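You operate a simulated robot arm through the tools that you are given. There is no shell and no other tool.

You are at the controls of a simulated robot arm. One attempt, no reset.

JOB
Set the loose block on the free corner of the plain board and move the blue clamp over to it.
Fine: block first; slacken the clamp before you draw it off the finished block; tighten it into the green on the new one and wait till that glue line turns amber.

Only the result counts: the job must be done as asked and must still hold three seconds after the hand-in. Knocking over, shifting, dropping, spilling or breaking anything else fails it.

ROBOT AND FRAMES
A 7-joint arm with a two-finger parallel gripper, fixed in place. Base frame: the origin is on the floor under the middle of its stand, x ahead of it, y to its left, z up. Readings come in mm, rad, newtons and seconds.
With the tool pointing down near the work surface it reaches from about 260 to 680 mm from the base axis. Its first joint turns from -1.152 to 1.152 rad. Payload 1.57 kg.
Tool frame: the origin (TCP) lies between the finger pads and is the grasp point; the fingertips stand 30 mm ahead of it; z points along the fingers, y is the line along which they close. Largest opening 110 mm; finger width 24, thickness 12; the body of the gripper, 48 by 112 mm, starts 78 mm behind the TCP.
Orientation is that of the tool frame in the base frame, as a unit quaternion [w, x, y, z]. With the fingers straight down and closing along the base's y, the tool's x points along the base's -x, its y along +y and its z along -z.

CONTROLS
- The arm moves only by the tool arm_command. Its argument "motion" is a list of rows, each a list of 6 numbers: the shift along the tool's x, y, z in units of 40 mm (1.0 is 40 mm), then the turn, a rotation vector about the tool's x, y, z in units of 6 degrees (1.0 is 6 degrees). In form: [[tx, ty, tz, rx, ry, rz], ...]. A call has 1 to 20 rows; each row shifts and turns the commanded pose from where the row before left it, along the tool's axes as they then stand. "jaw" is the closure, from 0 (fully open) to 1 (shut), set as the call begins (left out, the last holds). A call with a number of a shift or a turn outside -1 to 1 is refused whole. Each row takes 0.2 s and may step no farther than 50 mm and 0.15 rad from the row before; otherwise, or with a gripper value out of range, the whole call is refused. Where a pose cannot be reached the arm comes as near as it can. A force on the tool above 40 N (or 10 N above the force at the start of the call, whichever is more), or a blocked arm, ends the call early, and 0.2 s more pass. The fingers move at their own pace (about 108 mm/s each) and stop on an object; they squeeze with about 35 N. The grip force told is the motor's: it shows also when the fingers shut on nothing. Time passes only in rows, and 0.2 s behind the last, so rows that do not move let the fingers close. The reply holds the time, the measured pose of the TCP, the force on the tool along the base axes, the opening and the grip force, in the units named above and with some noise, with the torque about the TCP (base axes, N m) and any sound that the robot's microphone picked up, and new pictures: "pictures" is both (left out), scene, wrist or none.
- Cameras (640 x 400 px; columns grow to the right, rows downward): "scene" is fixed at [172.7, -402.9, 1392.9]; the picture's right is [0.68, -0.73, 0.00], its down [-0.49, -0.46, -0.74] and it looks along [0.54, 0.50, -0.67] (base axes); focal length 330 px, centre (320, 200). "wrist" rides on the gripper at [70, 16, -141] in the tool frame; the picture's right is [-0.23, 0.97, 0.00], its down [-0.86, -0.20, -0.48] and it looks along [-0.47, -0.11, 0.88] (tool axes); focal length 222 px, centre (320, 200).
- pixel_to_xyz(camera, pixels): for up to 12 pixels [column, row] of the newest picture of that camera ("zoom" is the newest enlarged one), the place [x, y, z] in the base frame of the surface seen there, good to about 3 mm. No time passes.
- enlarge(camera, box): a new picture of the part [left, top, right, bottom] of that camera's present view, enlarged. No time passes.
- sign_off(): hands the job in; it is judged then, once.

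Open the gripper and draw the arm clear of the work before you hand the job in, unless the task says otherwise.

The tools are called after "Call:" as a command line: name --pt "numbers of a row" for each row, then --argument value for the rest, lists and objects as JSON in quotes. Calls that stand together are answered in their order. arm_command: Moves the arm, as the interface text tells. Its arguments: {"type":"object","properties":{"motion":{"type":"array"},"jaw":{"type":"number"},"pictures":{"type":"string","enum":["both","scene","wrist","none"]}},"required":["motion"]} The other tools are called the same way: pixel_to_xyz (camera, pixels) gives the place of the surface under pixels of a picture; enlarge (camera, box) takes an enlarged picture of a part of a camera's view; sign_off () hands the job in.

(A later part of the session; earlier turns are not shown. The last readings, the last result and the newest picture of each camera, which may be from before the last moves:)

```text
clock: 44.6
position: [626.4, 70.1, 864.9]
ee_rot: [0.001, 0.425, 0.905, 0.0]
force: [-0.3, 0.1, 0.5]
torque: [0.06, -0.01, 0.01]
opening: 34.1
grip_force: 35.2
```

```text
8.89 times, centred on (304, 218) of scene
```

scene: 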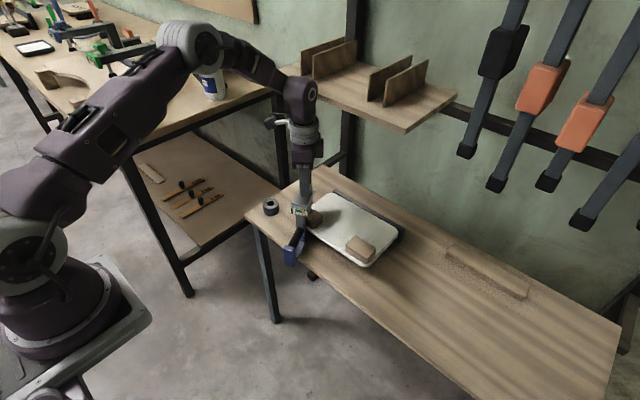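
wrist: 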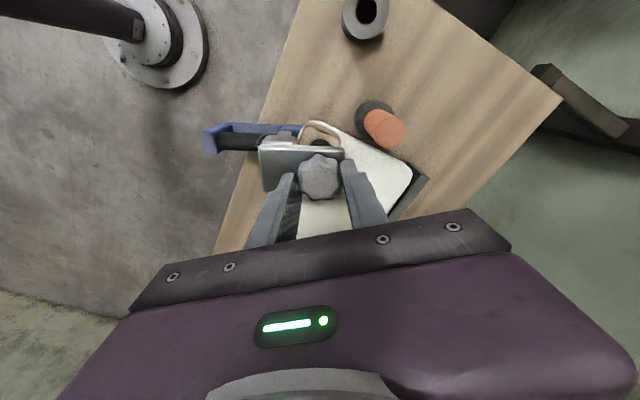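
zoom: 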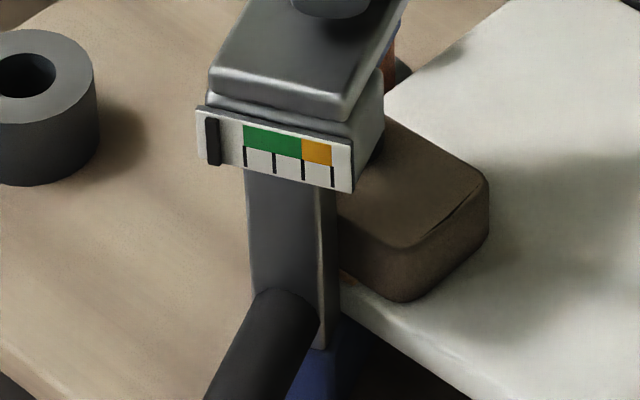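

The body stands ~25° off and the screw is now turning partly on its own, with forces near zero. I continue slowly counter-clockwise by 60°.

Call:
arm_command --pt "0 0 0 0 0 -0.5" --pt "0 0 0 0 0 -0.5" --pt "0 0 0 0 0 -0.5" --pt "0 0 0 0 0 -0.5" --pt "0 0 0 0 0 -0.5" --pt "0 0 0 0 0 -0.5" --pt "0 0 0 0 0 -0.5" --pt "0 0 0 0 0 -0.5" --pt "0 0 0 0 0 -0.5" --pt "0 0 0 0 0 -0.5" --pt "0 0 0 0 0 -0.5" --pt "0 0 0 0 0 -0.5" --pt "0 0 0 0 0 -0.5" --pt "0 0 0 0 0 -0.5" --pt "0 0 0 0 0 -0.5" --pt "0 0 0 0 0 -0.5" --pt "0 0 0 0 0 -0.5" --pt "0 0 0 0 0 -0.5" --pt "0 0 0 0 0 -0.5" --pt "0 0 0 0 0 -0.5"

Call:
enlarge --camera "wrist" --box '[220, 80, 440, 230]'

Call:
enlarge --camera "scene" --box '[260, 170, 340, 260]'

Call:
pixel_to_xyz --camera "zoom" --pixels '[[272, 343], [300, 310], [318, 275], [322, 235], [285, 180], [350, 200], [300, 145], [355, 250], [350, 275], [385, 235], [330, 330], [300, 380]]'

```text
clock: 48.8
position: [627.3, 68.8, 863.7]
ee_rot: [0.0, -0.084, 0.996, 0.0]
force: [-1.0, 0.5, -0.1]
torque: [0.08, -0.02, -0.03]
opening: 34.3
grip_force: 35.3
```

scene: 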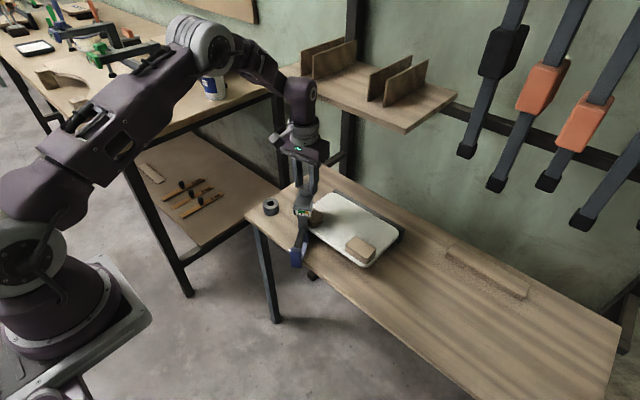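
wrist: 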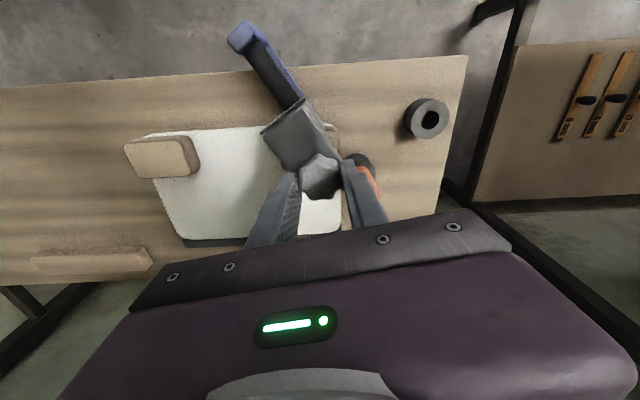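

```text
2.67 times, centred on (330, 155) of wrist
```

zoom: 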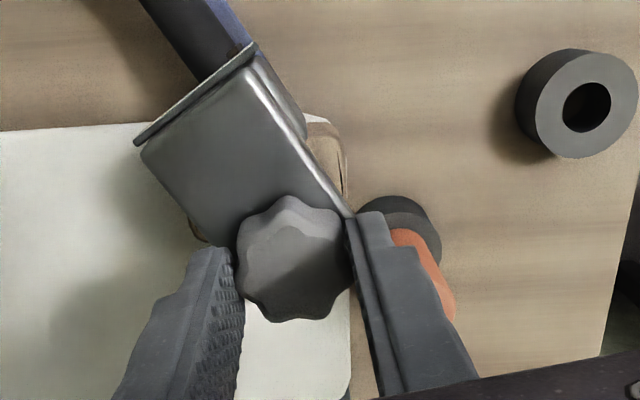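

```text
4.44 times, centred on (300, 215) of scene
```

zoom: 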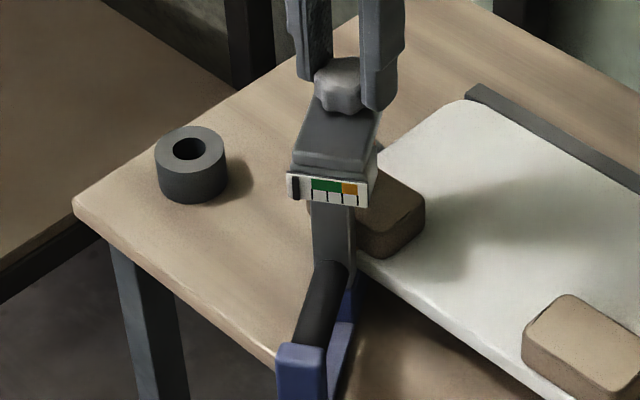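

```text
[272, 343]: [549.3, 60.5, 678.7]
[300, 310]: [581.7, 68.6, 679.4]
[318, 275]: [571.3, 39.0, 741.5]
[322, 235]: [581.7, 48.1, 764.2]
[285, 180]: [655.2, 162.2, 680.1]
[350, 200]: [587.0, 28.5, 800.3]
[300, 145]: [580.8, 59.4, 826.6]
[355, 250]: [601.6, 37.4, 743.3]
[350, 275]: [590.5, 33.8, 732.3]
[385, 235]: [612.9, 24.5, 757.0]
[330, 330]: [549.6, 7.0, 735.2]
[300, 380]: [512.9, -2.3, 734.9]
```

The screw is now mostly turning by itself (body ~36° off, board steady). I continue another 60° counter-clockwise slowly.

Call:
arm_command --pt "0 0 0 0 0 -0.5" --pt "0 0 0 0 0 -0.5" --pt "0 0 0 0 0 -0.5" --pt "0 0 0 0 0 -0.5" --pt "0 0 0 0 0 -0.5" --pt "0 0 0 0 0 -0.5" --pt "0 0 0 0 0 -0.5" --pt "0 0 0 0 0 -0.5" --pt "0 0 0 0 0 -0.5" --pt "0 0 0 0 0 -0.5" --pt "0 0 0 0 0 -0.5" --pt "0 0 0 0 0 -0.5" --pt "0 0 0 0 0 -0.5" --pt "0 0 0 0 0 -0.5" --pt "0 0 0 0 0 -0.5" --pt "0 0 0 0 0 -0.5" --pt "0 0 0 0 0 -0.5" --pt "0 0 0 0 0 -0.5" --pt "0 0 0 0 0 -0.5" --pt "0 0 0 0 0 -0.5"

Call:
enlarge --camera "wrist" --box '[220, 80, 440, 230]'

Call:
enlarge --camera "scene" --box '[260, 170, 340, 260]'

```text
clock: 53.0
position: [628.2, 68.9, 864.9]
ee_rot: [0.001, -0.571, 0.821, 0.0]
force: [0.0, 0.0, -1.1]
torque: [0.1, -0.02, -0.04]
opening: 34.0
grip_force: 34.8
```

scene: 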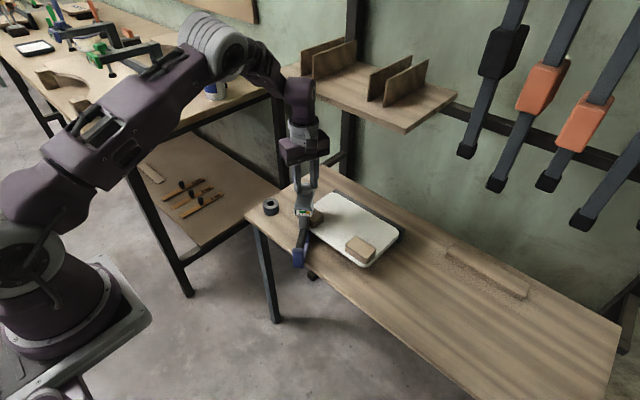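
wrist: 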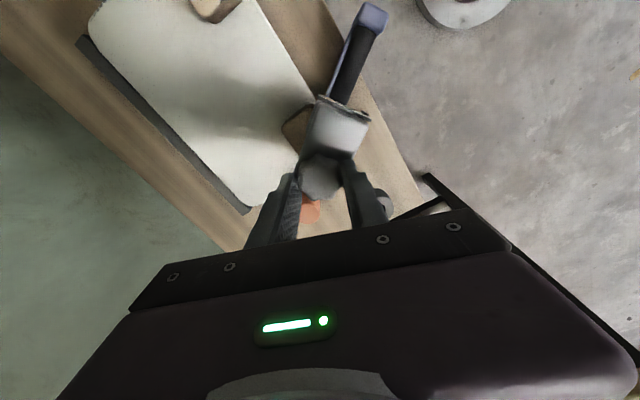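

```text
2.67 times, centred on (330, 155) of wrist
```

zoom: 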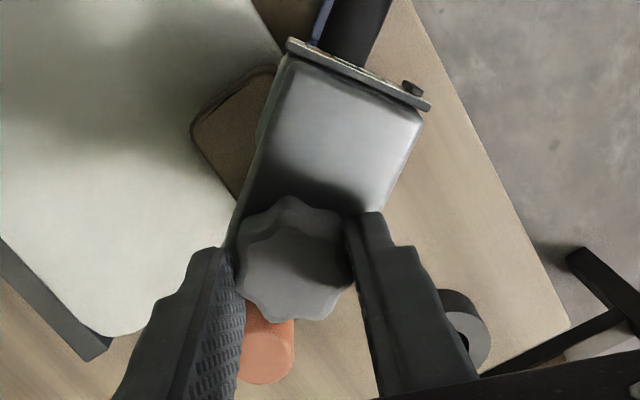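

```text
4.44 times, centred on (300, 215) of scene
```

zoom: 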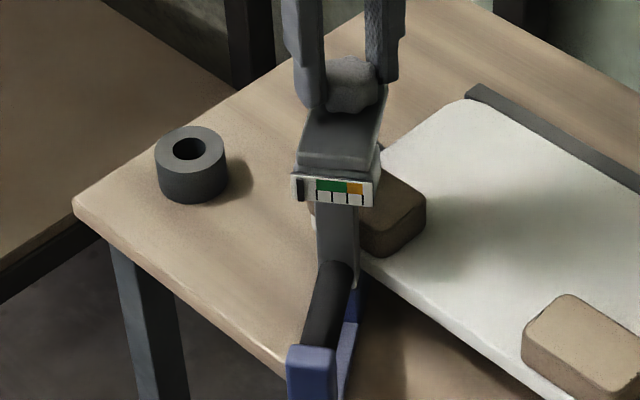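

Body only ~40° off and the screw opened ~240° in total so far. I continue 60° more in the same way.

Call:
arm_command --pt "0 0 0 0 0 -0.5" --pt "0 0 0 0 0 -0.5" --pt "0 0 0 0 0 -0.5" --pt "0 0 0 0 0 -0.5" --pt "0 0 0 0 0 -0.5" --pt "0 0 0 0 0 -0.5" --pt "0 0 0 0 0 -0.5" --pt "0 0 0 0 0 -0.5" --pt "0 0 0 0 0 -0.5" --pt "0 0 0 0 0 -0.5" --pt "0 0 0 0 0 -0.5" --pt "0 0 0 0 0 -0.5" --pt "0 0 0 0 0 -0.5" --pt "0 0 0 0 0 -0.5" --pt "0 0 0 0 0 -0.5" --pt "0 0 0 0 0 -0.5" --pt "0 0 0 0 0 -0.5" --pt "0 0 0 0 0 -0.5" --pt "0 0 0 0 0 -0.5" --pt "0 0 0 0 0 -0.5"

Call:
enlarge --camera "wrist" --box '[220, 80, 440, 230]'

Call:
enlarge --camera "scene" --box '[260, 170, 340, 260]'

```text
clock: 57.2
position: [628.7, 69.6, 864.0]
ee_rot: [0.0, 0.905, -0.425, 0.0]
force: [-1.4, 0.9, 0.2]
torque: [0.04, 0.02, -0.03]
opening: 34.2
grip_force: 34.9
```

scene: 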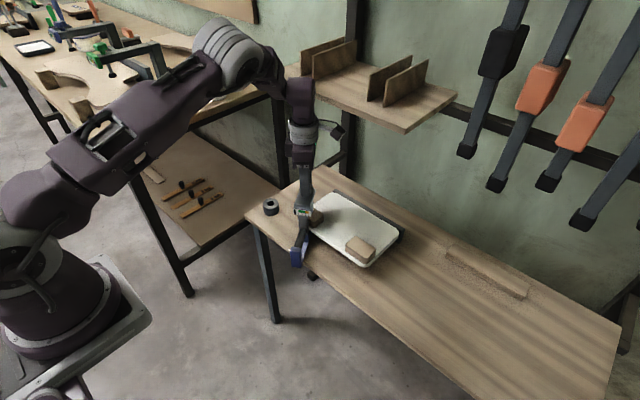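
wrist: 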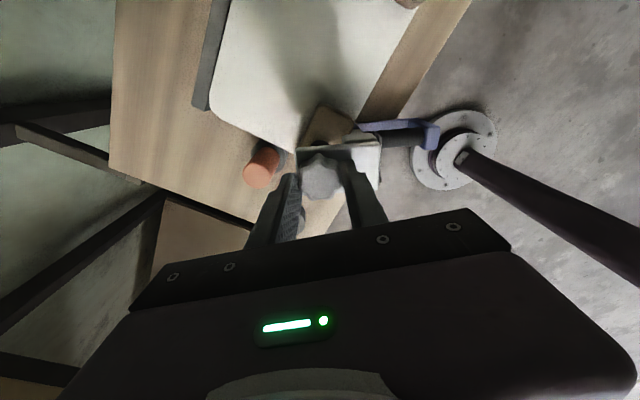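

```text
2.67 times, centred on (330, 155) of wrist
```

zoom: 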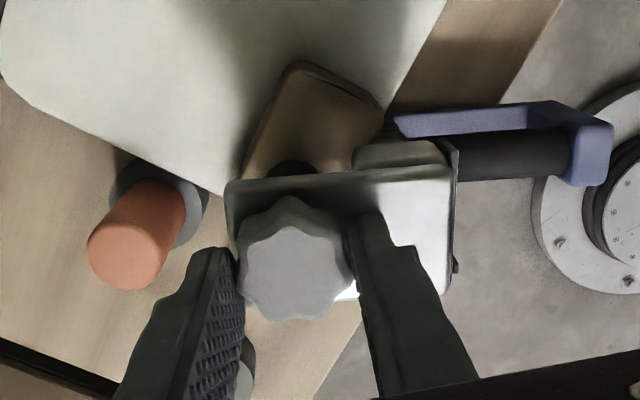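

```text
4.44 times, centred on (300, 215) of scene
```

zoom: 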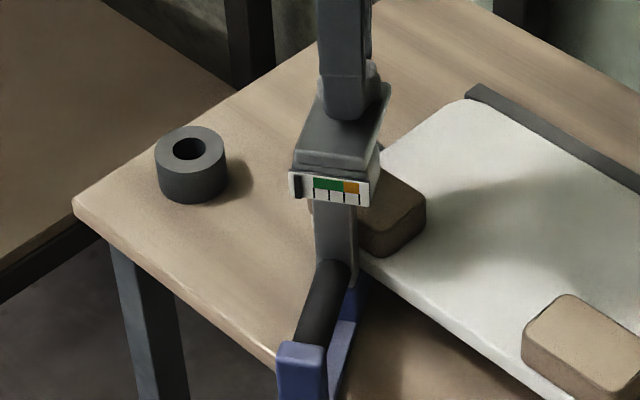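

The screw opened another ~60° with the body still. I release partly (opening ~55 mm, fingers still guarding the knob) and see whether the clamp stands on its own.

Call:
arm_command --pt "0 0 0 0 0 0" --pt "0 0 0 0 0 0" --jaw 0.5

Call:
enlarge --camera "scene" --box '[260, 170, 340, 260]'

Call:
enlarge --camera "wrist" --box '[220, 80, 440, 230]'

```text
clock: 57.8
position: [628.0, 68.6, 865.3]
ee_rot: [0.0, 0.905, -0.425, 0.0]
force: [-0.1, 0.2, -0.6]
torque: [-0.01, -0.01, 0.02]
opening: 55.0
grip_force: 0.0
```

scene: 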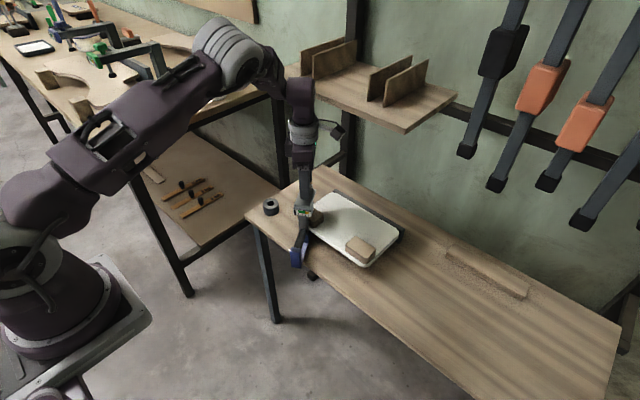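
wrist: 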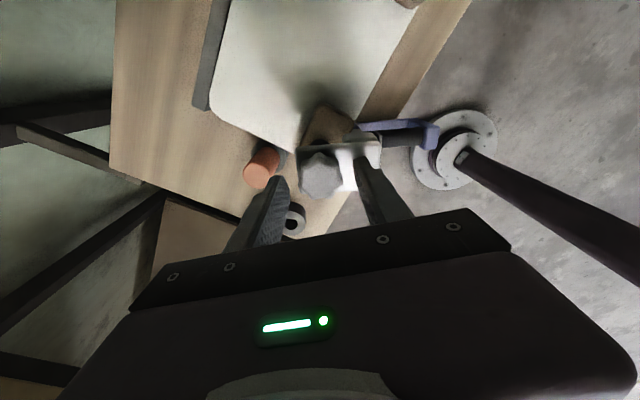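

```text
4.44 times, centred on (300, 215) of scene
```

zoom: 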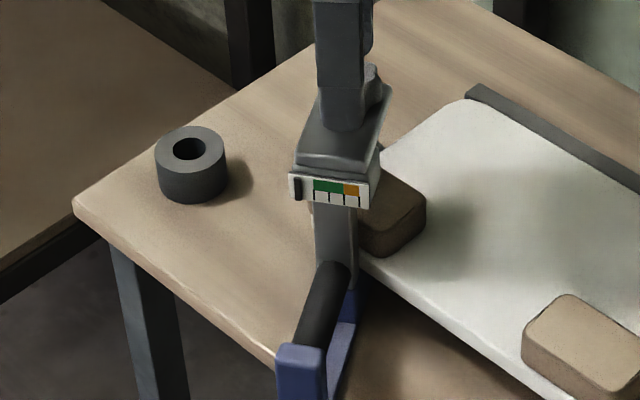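

```text
2.67 times, centred on (330, 155) of wrist
```

zoom: 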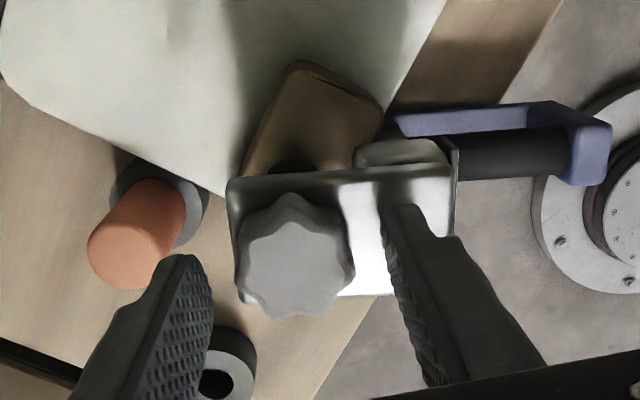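

The clamp stands unchanged. I turn the partly open gripper back +220° in two calls for one more loosening stroke.

Call:
arm_command --pt "0 0 0 0 0 1" --pt "0 0 0 0 0 1" --pt "0 0 0 0 0 1" --pt "0 0 0 0 0 1" --pt "0 0 0 0 0 1" --pt "0 0 0 0 0 1" --pt "0 0 0 0 0 1" --pt "0 0 0 0 0 1" --pt "0 0 0 0 0 1" --pt "0 0 0 0 0 1" --pt "0 0 0 0 0 1" --pt "0 0 0 0 0 1" --pt "0 0 0 0 0 1" --pt "0 0 0 0 0 1" --pt "0 0 0 0 0 1" --pt "0 0 0 0 0 1" --pt "0 0 0 0 0 1" --pt "0 0 0 0 0 1" --pt "0 0 0 0 0 1" --pt "0 0 0 0 0 1" --pictures "none"

Call:
arm_command --pt "0 0 0 0 0 1" --pt "0 0 0 0 0 1" --pt "0 0 0 0 0 1" --pt "0 0 0 0 0 1" --pt "0 0 0 0 0 1" --pt "0 0 0 0 0 1" --pt "0 0 0 0 0 1" --pt "0 0 0 0 0 1" --pt "0 0 0 0 0 1" --pt "0 0 0 0 0 1" --pt "0 0 0 0 0 1" --pt "0 0 0 0 0 1" --pt "0 0 0 0 0 1" --pt "0 0 0 0 0 1" --pt "0 0 0 0 0 1" --pt "0 0 0 0 0 1" --pt "0 0 0 0 0 1"

Call:
enlarge --camera "wrist" --box '[220, 80, 440, 230]'

```text
clock: 62.0
position: [626.6, 69.1, 862.6]
ee_rot: [0.0, -0.084, 0.996, 0.0]
force: [-0.7, 0.1, 0.1]
torque: [0.02, 0.0, 0.0]
opening: 55.1
grip_force: 0.2
```

```text
clock: 65.6
position: [627.2, 70.5, 864.2]
ee_rot: [0.001, 0.723, 0.691, 0.0]
force: [-0.3, -0.8, -0.5]
torque: [-0.01, -0.01, 0.0]
opening: 55.0
grip_force: 0.0
```

scene: 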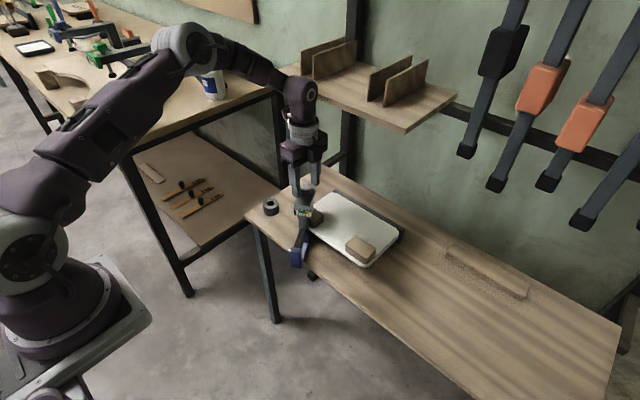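
wrist: 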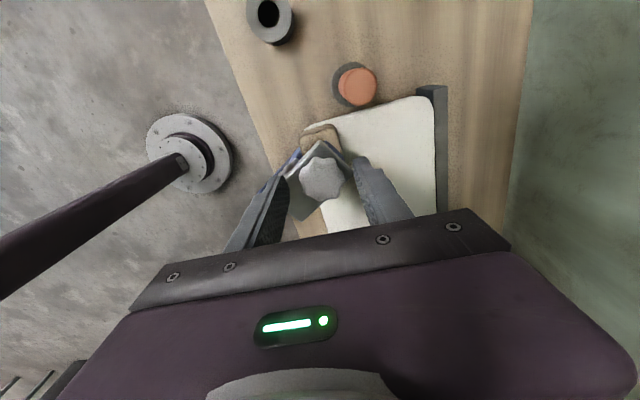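

```text
2.67 times, centred on (330, 155) of wrist
```

zoom: 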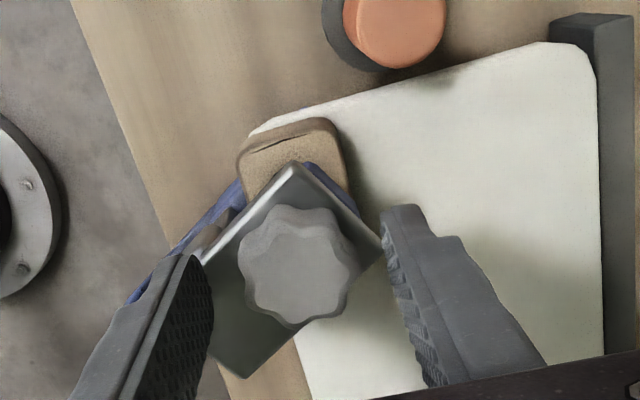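

All steady. I close on the knob again and turn counter-clockwise 100°, then check the body.

Call:
arm_command --pt "0 0 0 0 0 0" --pt "0 0 0 0 0 0" --pt "0 0 0 0 0 -0.5" --pt "0 0 0 0 0 -0.8" --pt "0 0 0 0 0 -1" --pt "0 0 0 0 0 -1" --pt "0 0 0 0 0 -1" --pt "0 0 0 0 0 -1" --pt "0 0 0 0 0 -1" --pt "0 0 0 0 0 -1" --pt "0 0 0 0 0 -1" --pt "0 0 0 0 0 -1" --pt "0 0 0 0 0 -1" --pt "0 0 0 0 0 -1" --pt "0 0 0 0 0 -1" --pt "0 0 0 0 0 -1" --pt "0 0 0 0 0 -1" --pt "0 0 0 0 0 -1" --pt "0 0 0 0 0 -1" --pt "0 0 0 0 0 -0.5" --jaw 1

Call:
enlarge --camera "scene" --box '[260, 170, 340, 260]'

Call:
enlarge --camera "wrist" --box '[220, 80, 440, 230]'

```text
clock: 69.8
position: [628.4, 70.0, 864.3]
ee_rot: [0.0, -0.075, 0.997, 0.0]
force: [-8.1, 2.8, -4.9]
torque: [0.47, 0.91, -0.36]
opening: 34.7
grip_force: 34.7
```

scene: 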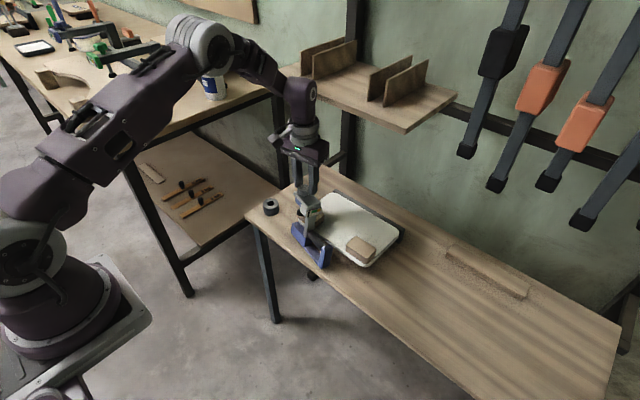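
wrist: 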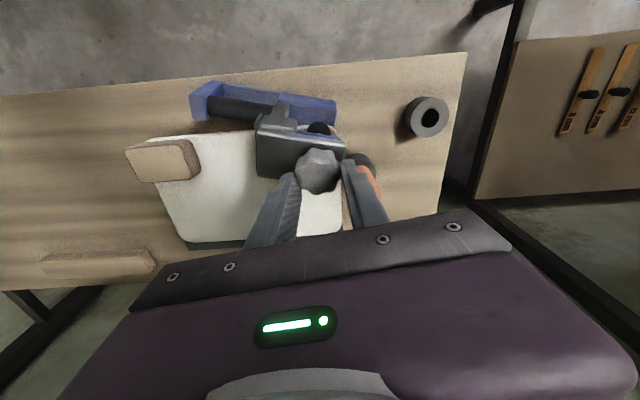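

```text
4.44 times, centred on (300, 215) of scene
```

zoom: 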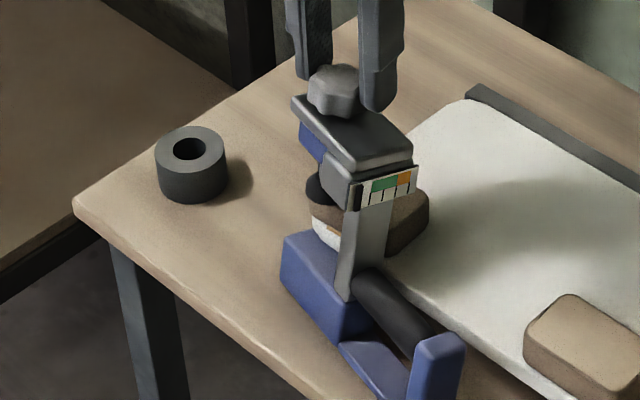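

```text
2.67 times, centred on (330, 155) of wrist
```

zoom: 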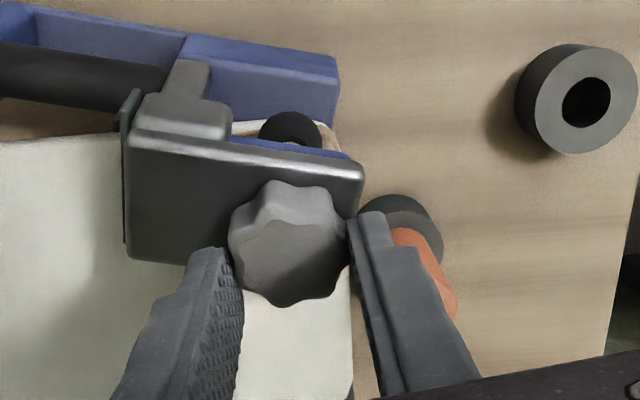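

The body swung to about 100° and camped out from under the board, now tilted with ~8 N and 0.9 N·m on the tool. I stop turning and measure where the clamp's parts are before pulling it away.

Call:
enlarge --camera "scene" --box '[280, 180, 350, 260]'

Call:
pixel_to_xyz --camera "scene" --pixels '[[327, 249], [318, 240], [307, 225], [301, 213], [310, 203], [325, 208], [300, 235], [293, 226], [303, 221], [322, 217], [328, 262], [306, 190]]'

Call:
pixel_to_xyz --camera "wrist" --pixels '[[320, 128], [333, 130], [305, 105], [335, 112], [270, 105], [205, 105], [290, 100], [310, 145], [345, 150], [265, 150], [318, 175], [160, 140]]'

```text
5.00 times, centred on (315, 220) of scene
```

zoom: 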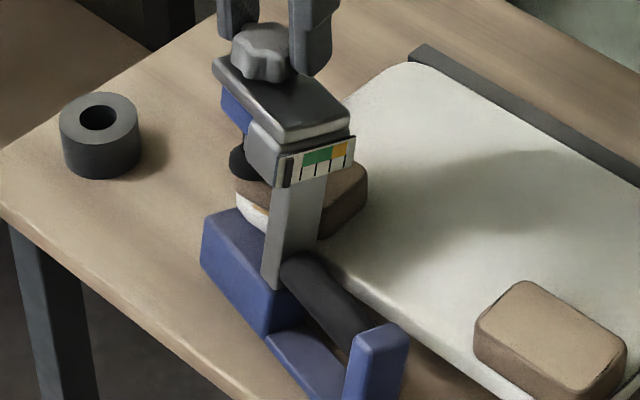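

```text
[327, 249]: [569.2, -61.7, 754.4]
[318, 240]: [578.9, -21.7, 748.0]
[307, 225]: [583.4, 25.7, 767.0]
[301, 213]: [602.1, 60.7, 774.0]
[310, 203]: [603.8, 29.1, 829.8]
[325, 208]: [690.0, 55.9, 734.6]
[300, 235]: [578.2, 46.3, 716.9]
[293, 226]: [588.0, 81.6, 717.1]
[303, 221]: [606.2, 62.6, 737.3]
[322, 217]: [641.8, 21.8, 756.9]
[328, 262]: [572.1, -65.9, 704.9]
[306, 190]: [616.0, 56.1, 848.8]
```

```text
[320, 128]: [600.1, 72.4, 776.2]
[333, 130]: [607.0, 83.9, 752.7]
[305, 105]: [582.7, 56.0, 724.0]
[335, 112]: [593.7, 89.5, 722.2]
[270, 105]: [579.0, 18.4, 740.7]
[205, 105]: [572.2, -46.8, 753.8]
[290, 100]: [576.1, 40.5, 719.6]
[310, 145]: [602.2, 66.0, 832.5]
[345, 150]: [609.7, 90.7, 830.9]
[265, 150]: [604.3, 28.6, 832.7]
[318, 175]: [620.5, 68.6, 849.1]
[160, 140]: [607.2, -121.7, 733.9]
```

The pad now sits in front of the block and the lower jaw is outside the board (x<595), merely leaning on the board's edge. I pull the clamp straight back along −x by 60 mm to free it.

Call:
arm_command --pt "0.2 0.03 -0.03 0 0 0" --pt "0.371 0.056 -0.03 0 0 0" --pt "0.371 0.056 -0.03 0 0 0" --pt "0.371 0.056 -0.03 0 0 0" --pt "0.2 0.03 0 0 0 0" --pt "0 0 0 0 0 0"

Call:
enlarge --camera "scene" --box '[260, 170, 360, 260]'

Call:
enlarge --camera "wrist" --box '[180, 60, 440, 230]'

```text
clock: 71.2
position: [566.2, 68.5, 869.8]
ee_rot: [0.0, -0.073, 0.997, -0.001]
force: [0.1, 0.6, -5.1]
torque: [0.11, -0.15, 0.0]
opening: 34.6
grip_force: 34.4
```

scene: 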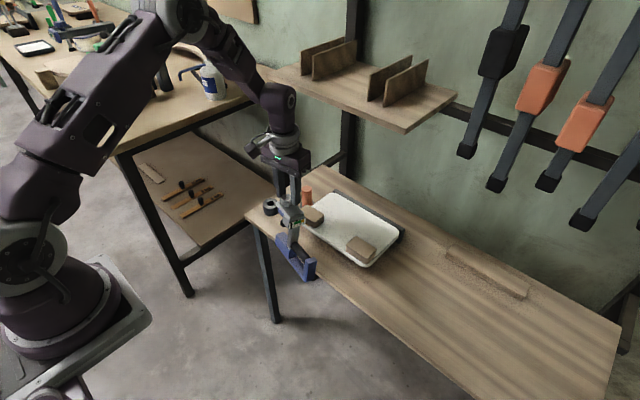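
wrist: 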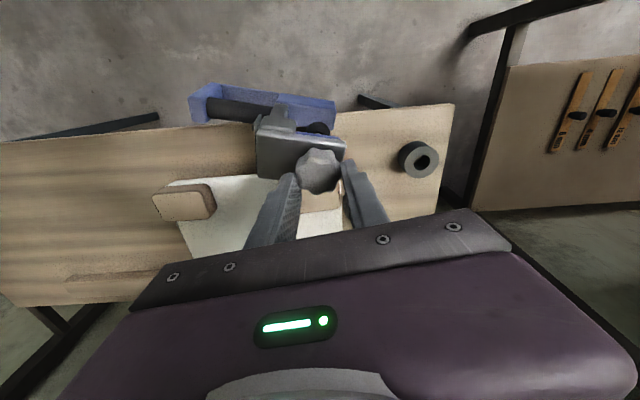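

```text
4.44 times, centred on (310, 215) of scene
```

zoom: 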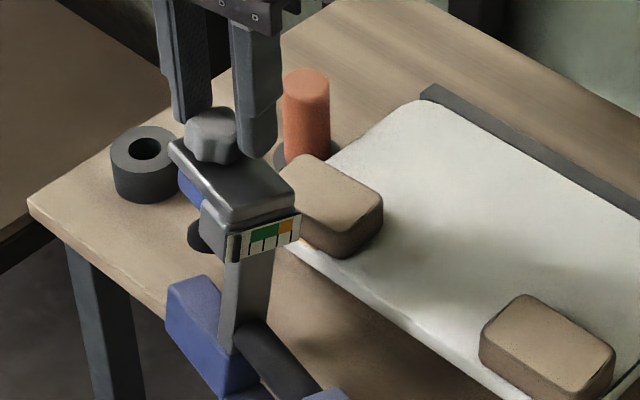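

```text
2.35 times, centred on (310, 145) of wrist
```

zoom: 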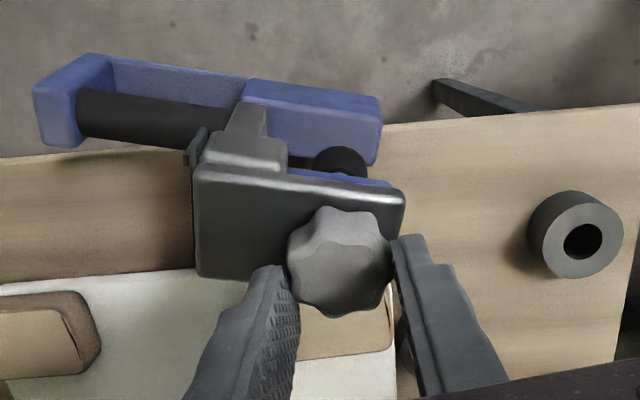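

The clamp hangs free from my grip (≈5 N), the finished block, board and orange item are undisturbed. I measure the head plate and jaw to find how far the clamp is tilted in the grip.

Call:
pixel_to_xyz --camera "zoom" --pixels '[[215, 185], [300, 192], [385, 200], [215, 265], [265, 268], [250, 225], [345, 260], [345, 280], [325, 275], [370, 270], [340, 215], [380, 230]]'

Call:
pixel_to_xyz --camera "zoom" --pixels '[[340, 155], [335, 180], [270, 100], [370, 110], [370, 150], [300, 140], [60, 80], [60, 140], [100, 100], [180, 110], [240, 125], [350, 90]]'

Call:
enlarge --camera "scene" --box '[265, 190, 325, 285]'

```text
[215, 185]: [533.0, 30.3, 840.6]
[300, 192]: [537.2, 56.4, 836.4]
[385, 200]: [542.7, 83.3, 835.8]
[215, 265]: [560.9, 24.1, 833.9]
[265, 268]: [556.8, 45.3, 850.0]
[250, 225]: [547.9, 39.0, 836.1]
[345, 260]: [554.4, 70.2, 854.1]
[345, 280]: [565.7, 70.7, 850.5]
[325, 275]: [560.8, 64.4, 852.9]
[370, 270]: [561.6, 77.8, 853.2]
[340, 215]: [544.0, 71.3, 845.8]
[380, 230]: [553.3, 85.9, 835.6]
```

```text
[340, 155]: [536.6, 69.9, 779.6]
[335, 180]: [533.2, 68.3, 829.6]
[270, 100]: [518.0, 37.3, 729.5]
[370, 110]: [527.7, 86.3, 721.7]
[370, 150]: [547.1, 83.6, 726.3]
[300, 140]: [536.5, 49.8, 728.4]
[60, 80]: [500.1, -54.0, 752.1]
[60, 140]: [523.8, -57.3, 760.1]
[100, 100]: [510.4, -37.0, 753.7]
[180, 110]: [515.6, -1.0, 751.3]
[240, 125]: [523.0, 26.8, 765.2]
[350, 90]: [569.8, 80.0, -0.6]
```

```text
4.21 times, centred on (295, 238) of scene
```

zoom: 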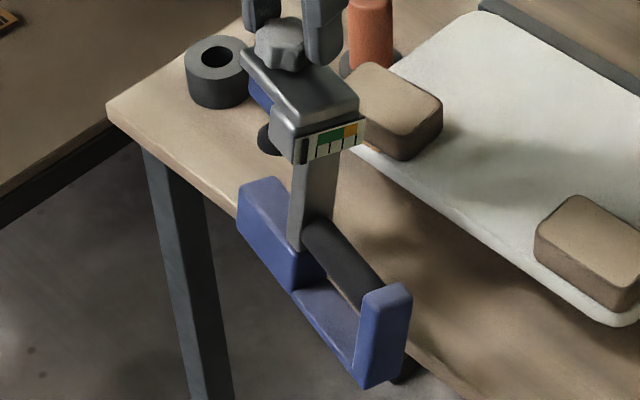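

The clamp hangs tilted roughly 14° (bottom toward −x) in my grip. I lift it 40 mm and carry it along y to the free bench area right of the board, to set it upright there.

Call:
arm_command --pt "0 0 -0.5 0 0 0" --pt "0 0 -0.5 0 0 0" --pt "0.145 -0.957 0 0 0 0" --pt "0.145 -0.957 0 0 0 0" --pt "0.145 -0.957 0 0 0 0" --pt "0.145 -0.957 0 0 0 0" --pt "0.145 -0.957 0 0 0 0" --pt "0.145 -0.957 0 0 0 0" --pt "0.145 -0.957 0 0 0 0" --pt "0.145 -0.957 0 0 0 0" --pt "0 0 0 -0.21 -0.82 0" --pt "0 0 0 -0.21 -0.82 0" --pt "0 0 0 -0.21 -0.82 0" --pt "0 0 0 0 0 0"

Call:
enlarge --camera "scene" --box '[310, 210, 450, 330]'

Call:
enlarge --camera "wrist" --box '[180, 60, 440, 230]'

```text
clock: 74.2
position: [565.9, -240.3, 908.8]
ee_rot: [0.126, -0.074, 0.988, 0.043]
force: [-0.1, 0.1, -5.3]
torque: [0.07, 0.01, 0.02]
opening: 34.7
grip_force: 34.8
```

scene: 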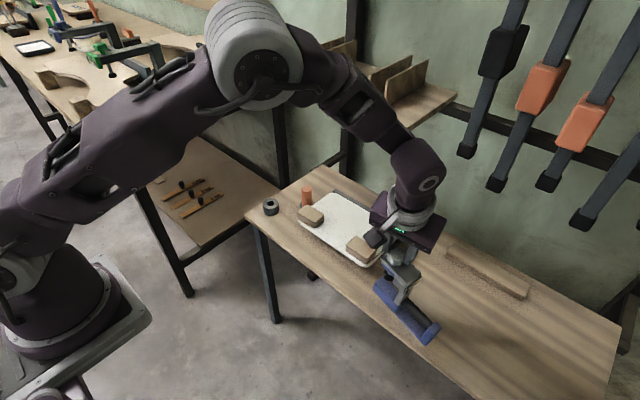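
wrist: 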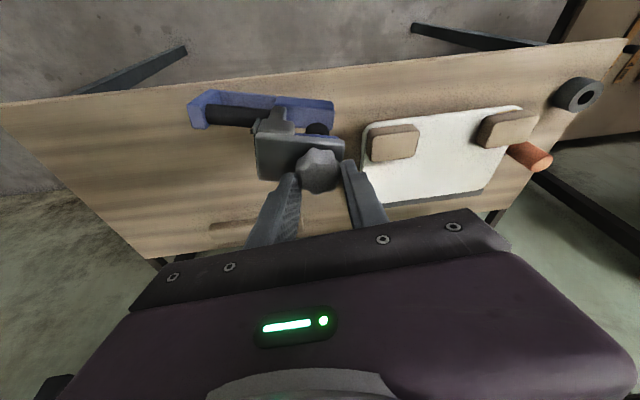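

```text
3.33 times, centred on (380, 270) of scene
```

zoom: 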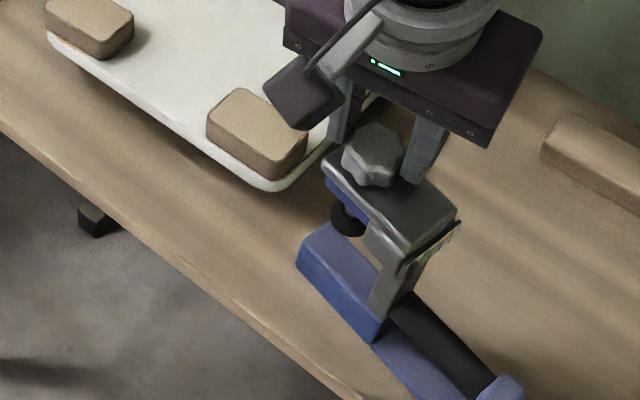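

```text
2.35 times, centred on (310, 145) of wrist
```

zoom: 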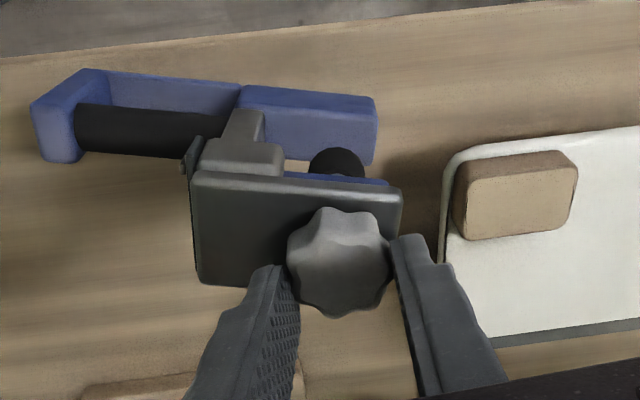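

I measure the plate and jaw surfaces again to see the remaining tilt.

Call:
pixel_to_xyz --camera "zoom" --pixels '[[210, 200], [290, 205], [280, 230], [215, 270], [265, 272], [240, 235], [385, 215], [390, 230], [230, 200], [225, 250], [345, 280], [330, 290]]'

Call:
pixel_to_xyz --camera "zoom" --pixels '[[260, 95], [360, 105], [280, 140], [300, 120], [365, 125], [340, 100], [340, 160], [45, 110], [90, 90], [120, 135], [180, 140], [190, 90]]'

Call:
enlarge --camera "scene" --box '[365, 240, 445, 350]'

```text
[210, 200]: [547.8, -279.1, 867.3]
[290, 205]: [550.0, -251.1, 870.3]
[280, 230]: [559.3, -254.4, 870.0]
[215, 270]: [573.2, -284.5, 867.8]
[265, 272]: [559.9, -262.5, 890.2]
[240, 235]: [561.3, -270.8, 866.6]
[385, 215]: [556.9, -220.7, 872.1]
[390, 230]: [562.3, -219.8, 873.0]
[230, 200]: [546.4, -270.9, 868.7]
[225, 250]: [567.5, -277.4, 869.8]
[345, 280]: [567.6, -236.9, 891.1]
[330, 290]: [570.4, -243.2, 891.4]
```

```text
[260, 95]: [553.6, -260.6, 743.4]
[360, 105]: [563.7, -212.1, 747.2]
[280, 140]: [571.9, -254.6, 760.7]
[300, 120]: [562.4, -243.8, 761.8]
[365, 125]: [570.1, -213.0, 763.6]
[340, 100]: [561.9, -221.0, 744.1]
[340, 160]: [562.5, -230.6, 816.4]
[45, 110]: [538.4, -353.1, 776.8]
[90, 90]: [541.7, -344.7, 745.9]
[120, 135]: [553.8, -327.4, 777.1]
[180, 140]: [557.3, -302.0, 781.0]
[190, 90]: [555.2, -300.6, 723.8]
```

```text
3.64 times, centred on (405, 295) of scene
```

zoom: 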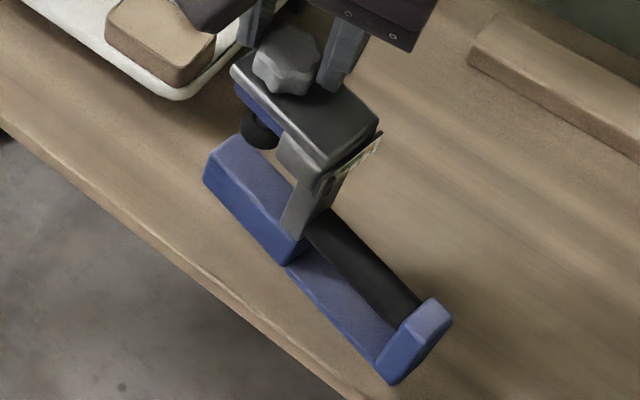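

Only ~4° tilt about x remains; I correct it and then measure pad and jaw in the scene zoom.

Call:
arm_command --pt "0 0 0 0.64 0.1 -0.16" --pt "0 0 0 0 0 0"

Call:
enlarge --camera "scene" --box '[365, 240, 445, 350]'

Call:
pixel_to_xyz --camera "zoom" --pixels '[[258, 115], [258, 140], [262, 128], [225, 150], [260, 170], [290, 190], [250, 185], [300, 110], [345, 140], [310, 145], [360, 120], [240, 75]]'

Call:
pixel_to_xyz --camera "zoom" --pixels '[[205, 180], [290, 260], [390, 380], [430, 310], [415, 340], [350, 250], [400, 290], [320, 290], [285, 60], [270, 45], [305, 50], [285, 85]]'

```text
clock: 74.8
position: [566.2, -239.6, 909.3]
ee_rot: [0.123, -0.077, 0.989, 0.009]
force: [0.0, 0.1, -5.2]
torque: [0.1, 0.02, 0.0]
opening: 34.8
grip_force: 34.7
```

scene: 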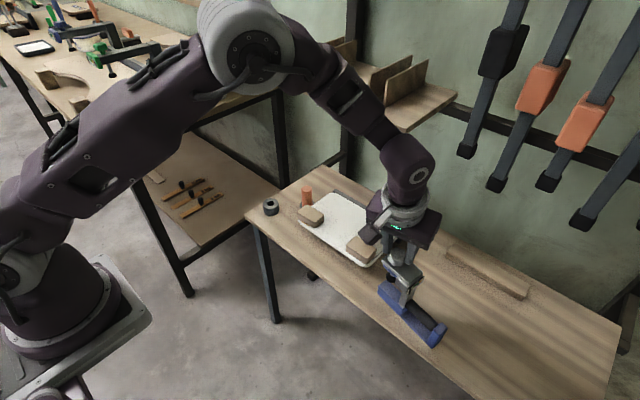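
wrist: 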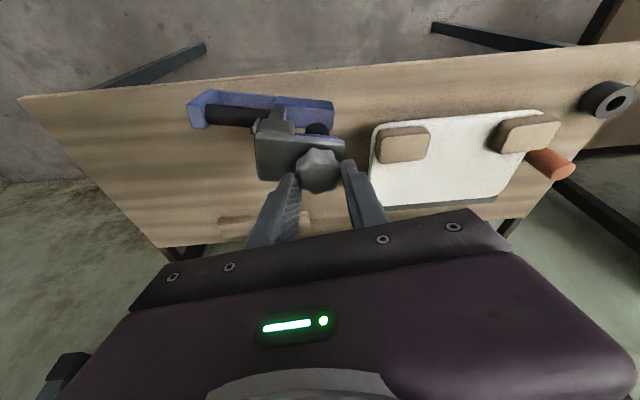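

```text
3.64 times, centred on (405, 295) of scene
```

zoom: 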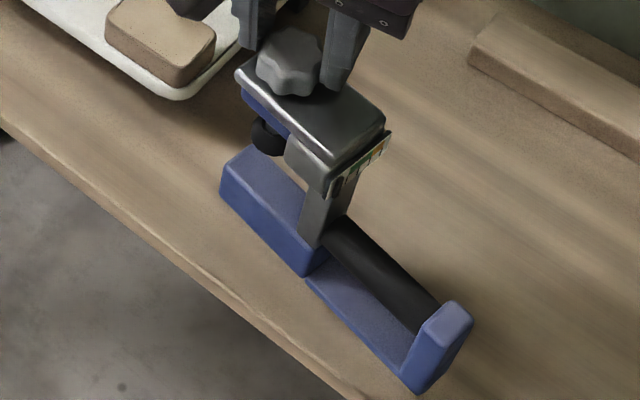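

```text
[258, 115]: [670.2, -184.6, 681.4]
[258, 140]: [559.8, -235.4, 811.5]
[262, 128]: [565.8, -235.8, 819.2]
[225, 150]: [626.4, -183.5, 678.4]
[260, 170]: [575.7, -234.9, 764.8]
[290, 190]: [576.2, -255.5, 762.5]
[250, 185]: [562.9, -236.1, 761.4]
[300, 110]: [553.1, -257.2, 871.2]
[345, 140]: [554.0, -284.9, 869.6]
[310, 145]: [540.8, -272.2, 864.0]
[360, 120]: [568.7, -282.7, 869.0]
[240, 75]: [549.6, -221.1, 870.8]
```

```text
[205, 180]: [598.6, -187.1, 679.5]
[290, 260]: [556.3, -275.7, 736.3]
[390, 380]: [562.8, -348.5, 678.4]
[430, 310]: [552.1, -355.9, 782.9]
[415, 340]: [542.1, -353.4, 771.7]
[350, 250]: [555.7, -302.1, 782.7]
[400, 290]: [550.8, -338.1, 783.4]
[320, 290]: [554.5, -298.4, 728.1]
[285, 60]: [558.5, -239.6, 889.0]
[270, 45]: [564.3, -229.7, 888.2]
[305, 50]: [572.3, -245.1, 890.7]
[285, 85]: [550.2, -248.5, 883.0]
```

The clamp is now level. I measure the bottom of the frame to know how far to lower it onto the bench.

Call:
pixel_to_xyz --camera "zoom" --pixels '[[412, 385], [420, 388], [440, 365], [430, 375], [222, 188], [225, 195], [260, 225], [300, 268], [310, 262], [355, 325], [395, 362], [460, 330]]'

Call:
enlarge --camera "scene" --box '[375, 255, 445, 355]'

```text
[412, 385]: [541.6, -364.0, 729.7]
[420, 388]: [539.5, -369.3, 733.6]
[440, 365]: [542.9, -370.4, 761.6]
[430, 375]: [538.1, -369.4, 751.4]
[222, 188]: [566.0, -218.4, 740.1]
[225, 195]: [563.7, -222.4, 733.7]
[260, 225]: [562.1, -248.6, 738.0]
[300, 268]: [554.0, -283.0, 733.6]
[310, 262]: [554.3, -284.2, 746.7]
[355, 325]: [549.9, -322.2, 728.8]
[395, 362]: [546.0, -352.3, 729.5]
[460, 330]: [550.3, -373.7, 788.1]
```

```text
4.00 times, centred on (410, 305) of scene
```

zoom: 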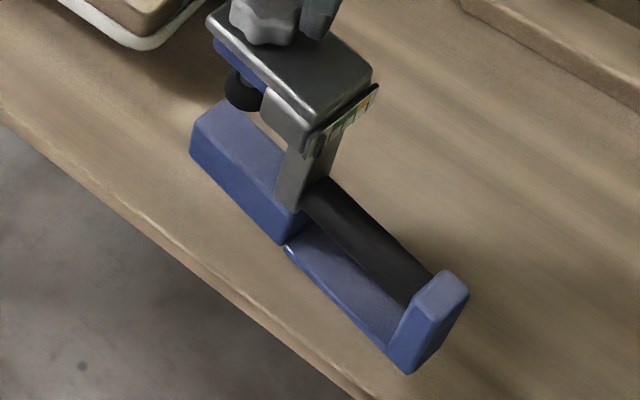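

I check where the bench's front edge lies to choose a safe set-down place.

Call:
pixel_to_xyz --camera "zoom" --pixels '[[100, 190], [105, 185], [200, 262], [205, 255], [300, 340], [310, 335], [340, 365], [350, 350], [60, 150]]'

```text
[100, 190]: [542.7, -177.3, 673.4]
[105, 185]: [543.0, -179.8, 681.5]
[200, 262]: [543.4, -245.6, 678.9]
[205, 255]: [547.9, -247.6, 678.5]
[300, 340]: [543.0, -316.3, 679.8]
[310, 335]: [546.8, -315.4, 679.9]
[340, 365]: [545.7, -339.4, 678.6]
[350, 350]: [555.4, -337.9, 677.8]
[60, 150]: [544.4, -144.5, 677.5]
```

The bench edge is at x≈542, so I move +45 mm in x and lower 35 mm, then feel for the bench.

Call:
arm_command --pt "-0.287 -0.058 0.373 0 0 0" --pt "-0.287 -0.058 0.373 0 0 0" --pt "-0.287 -0.058 0.373 0 0 0" --pt "0 0 0 0 0 0"

Call:
enlarge --camera "scene" --box '[375, 235, 455, 345]'

Call:
pixel_to_xyz --camera "zoom" --pixels '[[412, 375], [225, 150], [300, 110], [345, 140], [360, 120], [250, 185], [290, 190], [430, 310], [400, 290], [300, 265], [260, 60], [225, 195]]'

```text
clock: 75.8
position: [611.5, -239.8, 873.7]
ee_rot: [0.123, -0.078, 0.989, 0.008]
force: [0.1, -0.7, -4.9]
torque: [0.11, -0.03, 0.02]
opening: 34.5
grip_force: 34.6
```

scene: 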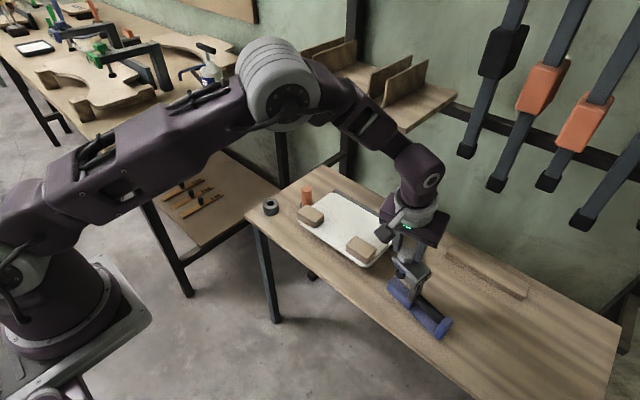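
wrist: 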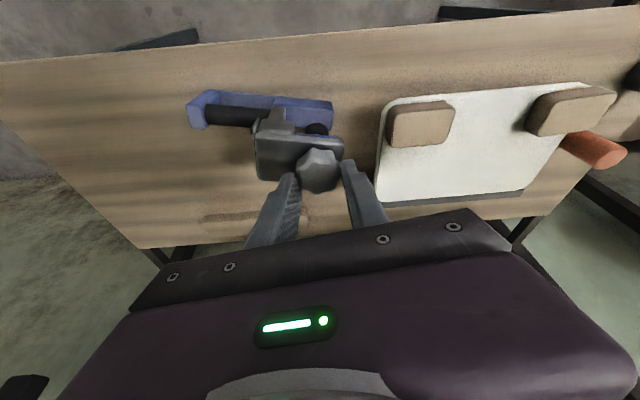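

```text
3.64 times, centred on (415, 290) of scene
```

zoom: 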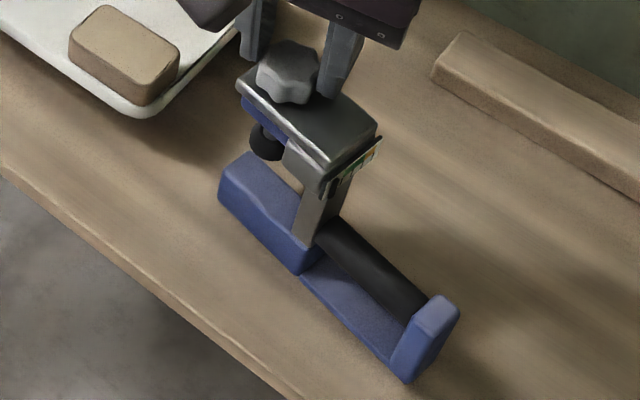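

```text
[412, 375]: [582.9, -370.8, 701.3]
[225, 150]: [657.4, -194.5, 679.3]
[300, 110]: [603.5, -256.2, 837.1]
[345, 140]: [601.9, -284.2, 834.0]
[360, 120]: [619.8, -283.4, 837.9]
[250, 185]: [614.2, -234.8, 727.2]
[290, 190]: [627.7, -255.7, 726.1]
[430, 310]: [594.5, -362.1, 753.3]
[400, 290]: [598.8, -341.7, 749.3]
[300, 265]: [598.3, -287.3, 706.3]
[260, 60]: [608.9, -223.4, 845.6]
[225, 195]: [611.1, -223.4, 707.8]
```

The frame bottom is ~12 mm above the bench. I lower 9 mm, then in small steps until the weight comes off.

Call:
arm_command --pt "0.018 0 0.0726 0 0 0" --pt "0.018 0 0.0726 0 0 0" --pt "0.018 0 0.0726 0 0 0" --pt "0 0 0 0 0 0" --pictures "none"

Call:
arm_command --pt "0.006 0 0.0242 0 0 0" --pt "0.006 0 0.0242 0 0 0" --pt "0 0 0 0 0 0" --pictures "none"

```text
clock: 76.8
position: [612.3, -240.4, 864.9]
ee_rot: [0.124, -0.078, 0.989, 0.007]
force: [0.9, 2.1, 6.1]
torque: [0.04, 0.16, -0.01]
opening: 34.6
grip_force: 35.7
```

```text
clock: 77.6
position: [612.5, -239.7, 864.7]
ee_rot: [0.127, -0.078, 0.989, 0.007]
force: [2.7, 9.3, 33.8]
torque: [0.04, 0.09, 0.02]
opening: 34.3
grip_force: 34.7
```

The bench was reached (33.8 N now), so I come back up 2.2 mm to relieve the press.

Call:
arm_command --pt "-0.0133 0 -0.0532 0 0 0" --pt "0 0 0 0 0 0"

Call:
enlarge --camera "scene" --box '[375, 235, 455, 345]'

```text
clock: 78.2
position: [611.3, -239.5, 865.2]
ee_rot: [0.123, -0.077, 0.989, 0.008]
force: [4.0, 5.7, 17.5]
torque: [0.31, -0.31, 0.07]
opening: 34.0
grip_force: 35.6
```

scene: 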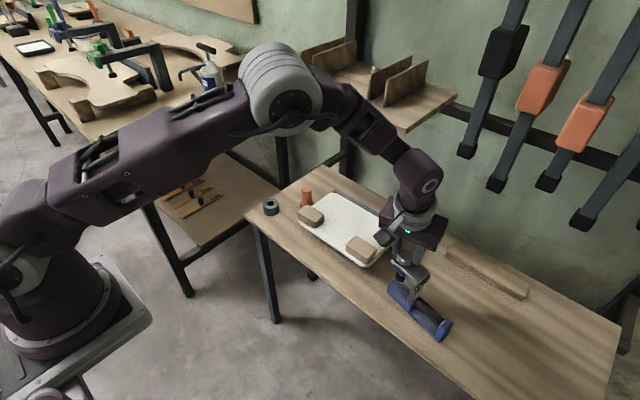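
wrist: 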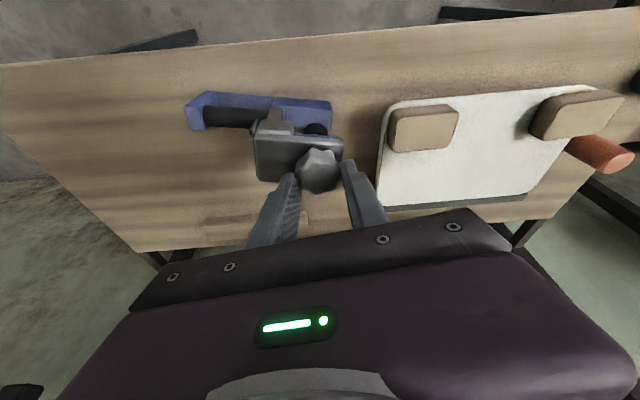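

```text
3.64 times, centred on (415, 290) of scene
```

zoom: 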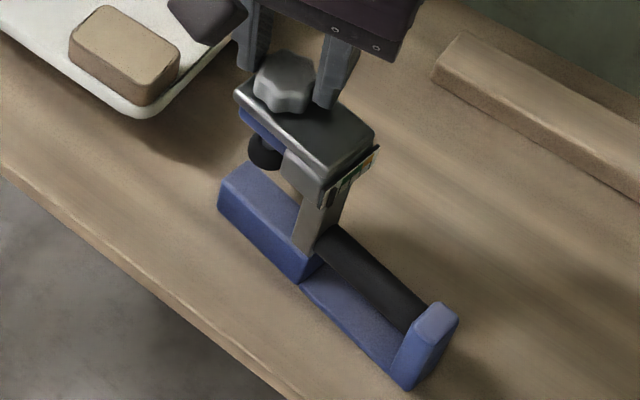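

Still 17 N of press; I raise 1.4 mm more and read again.

Call:
arm_command --pt "-0.0085 0 -0.034 0 0 0" --pt "0 0 0 0 0 0" --pictures "none"

```text
clock: 78.8
position: [610.1, -241.7, 865.1]
ee_rot: [0.121, -0.077, 0.99, 0.008]
force: [-0.4, 0.1, -4.3]
torque: [0.16, 0.05, -0.02]
opening: 34.5
grip_force: 35.2
```

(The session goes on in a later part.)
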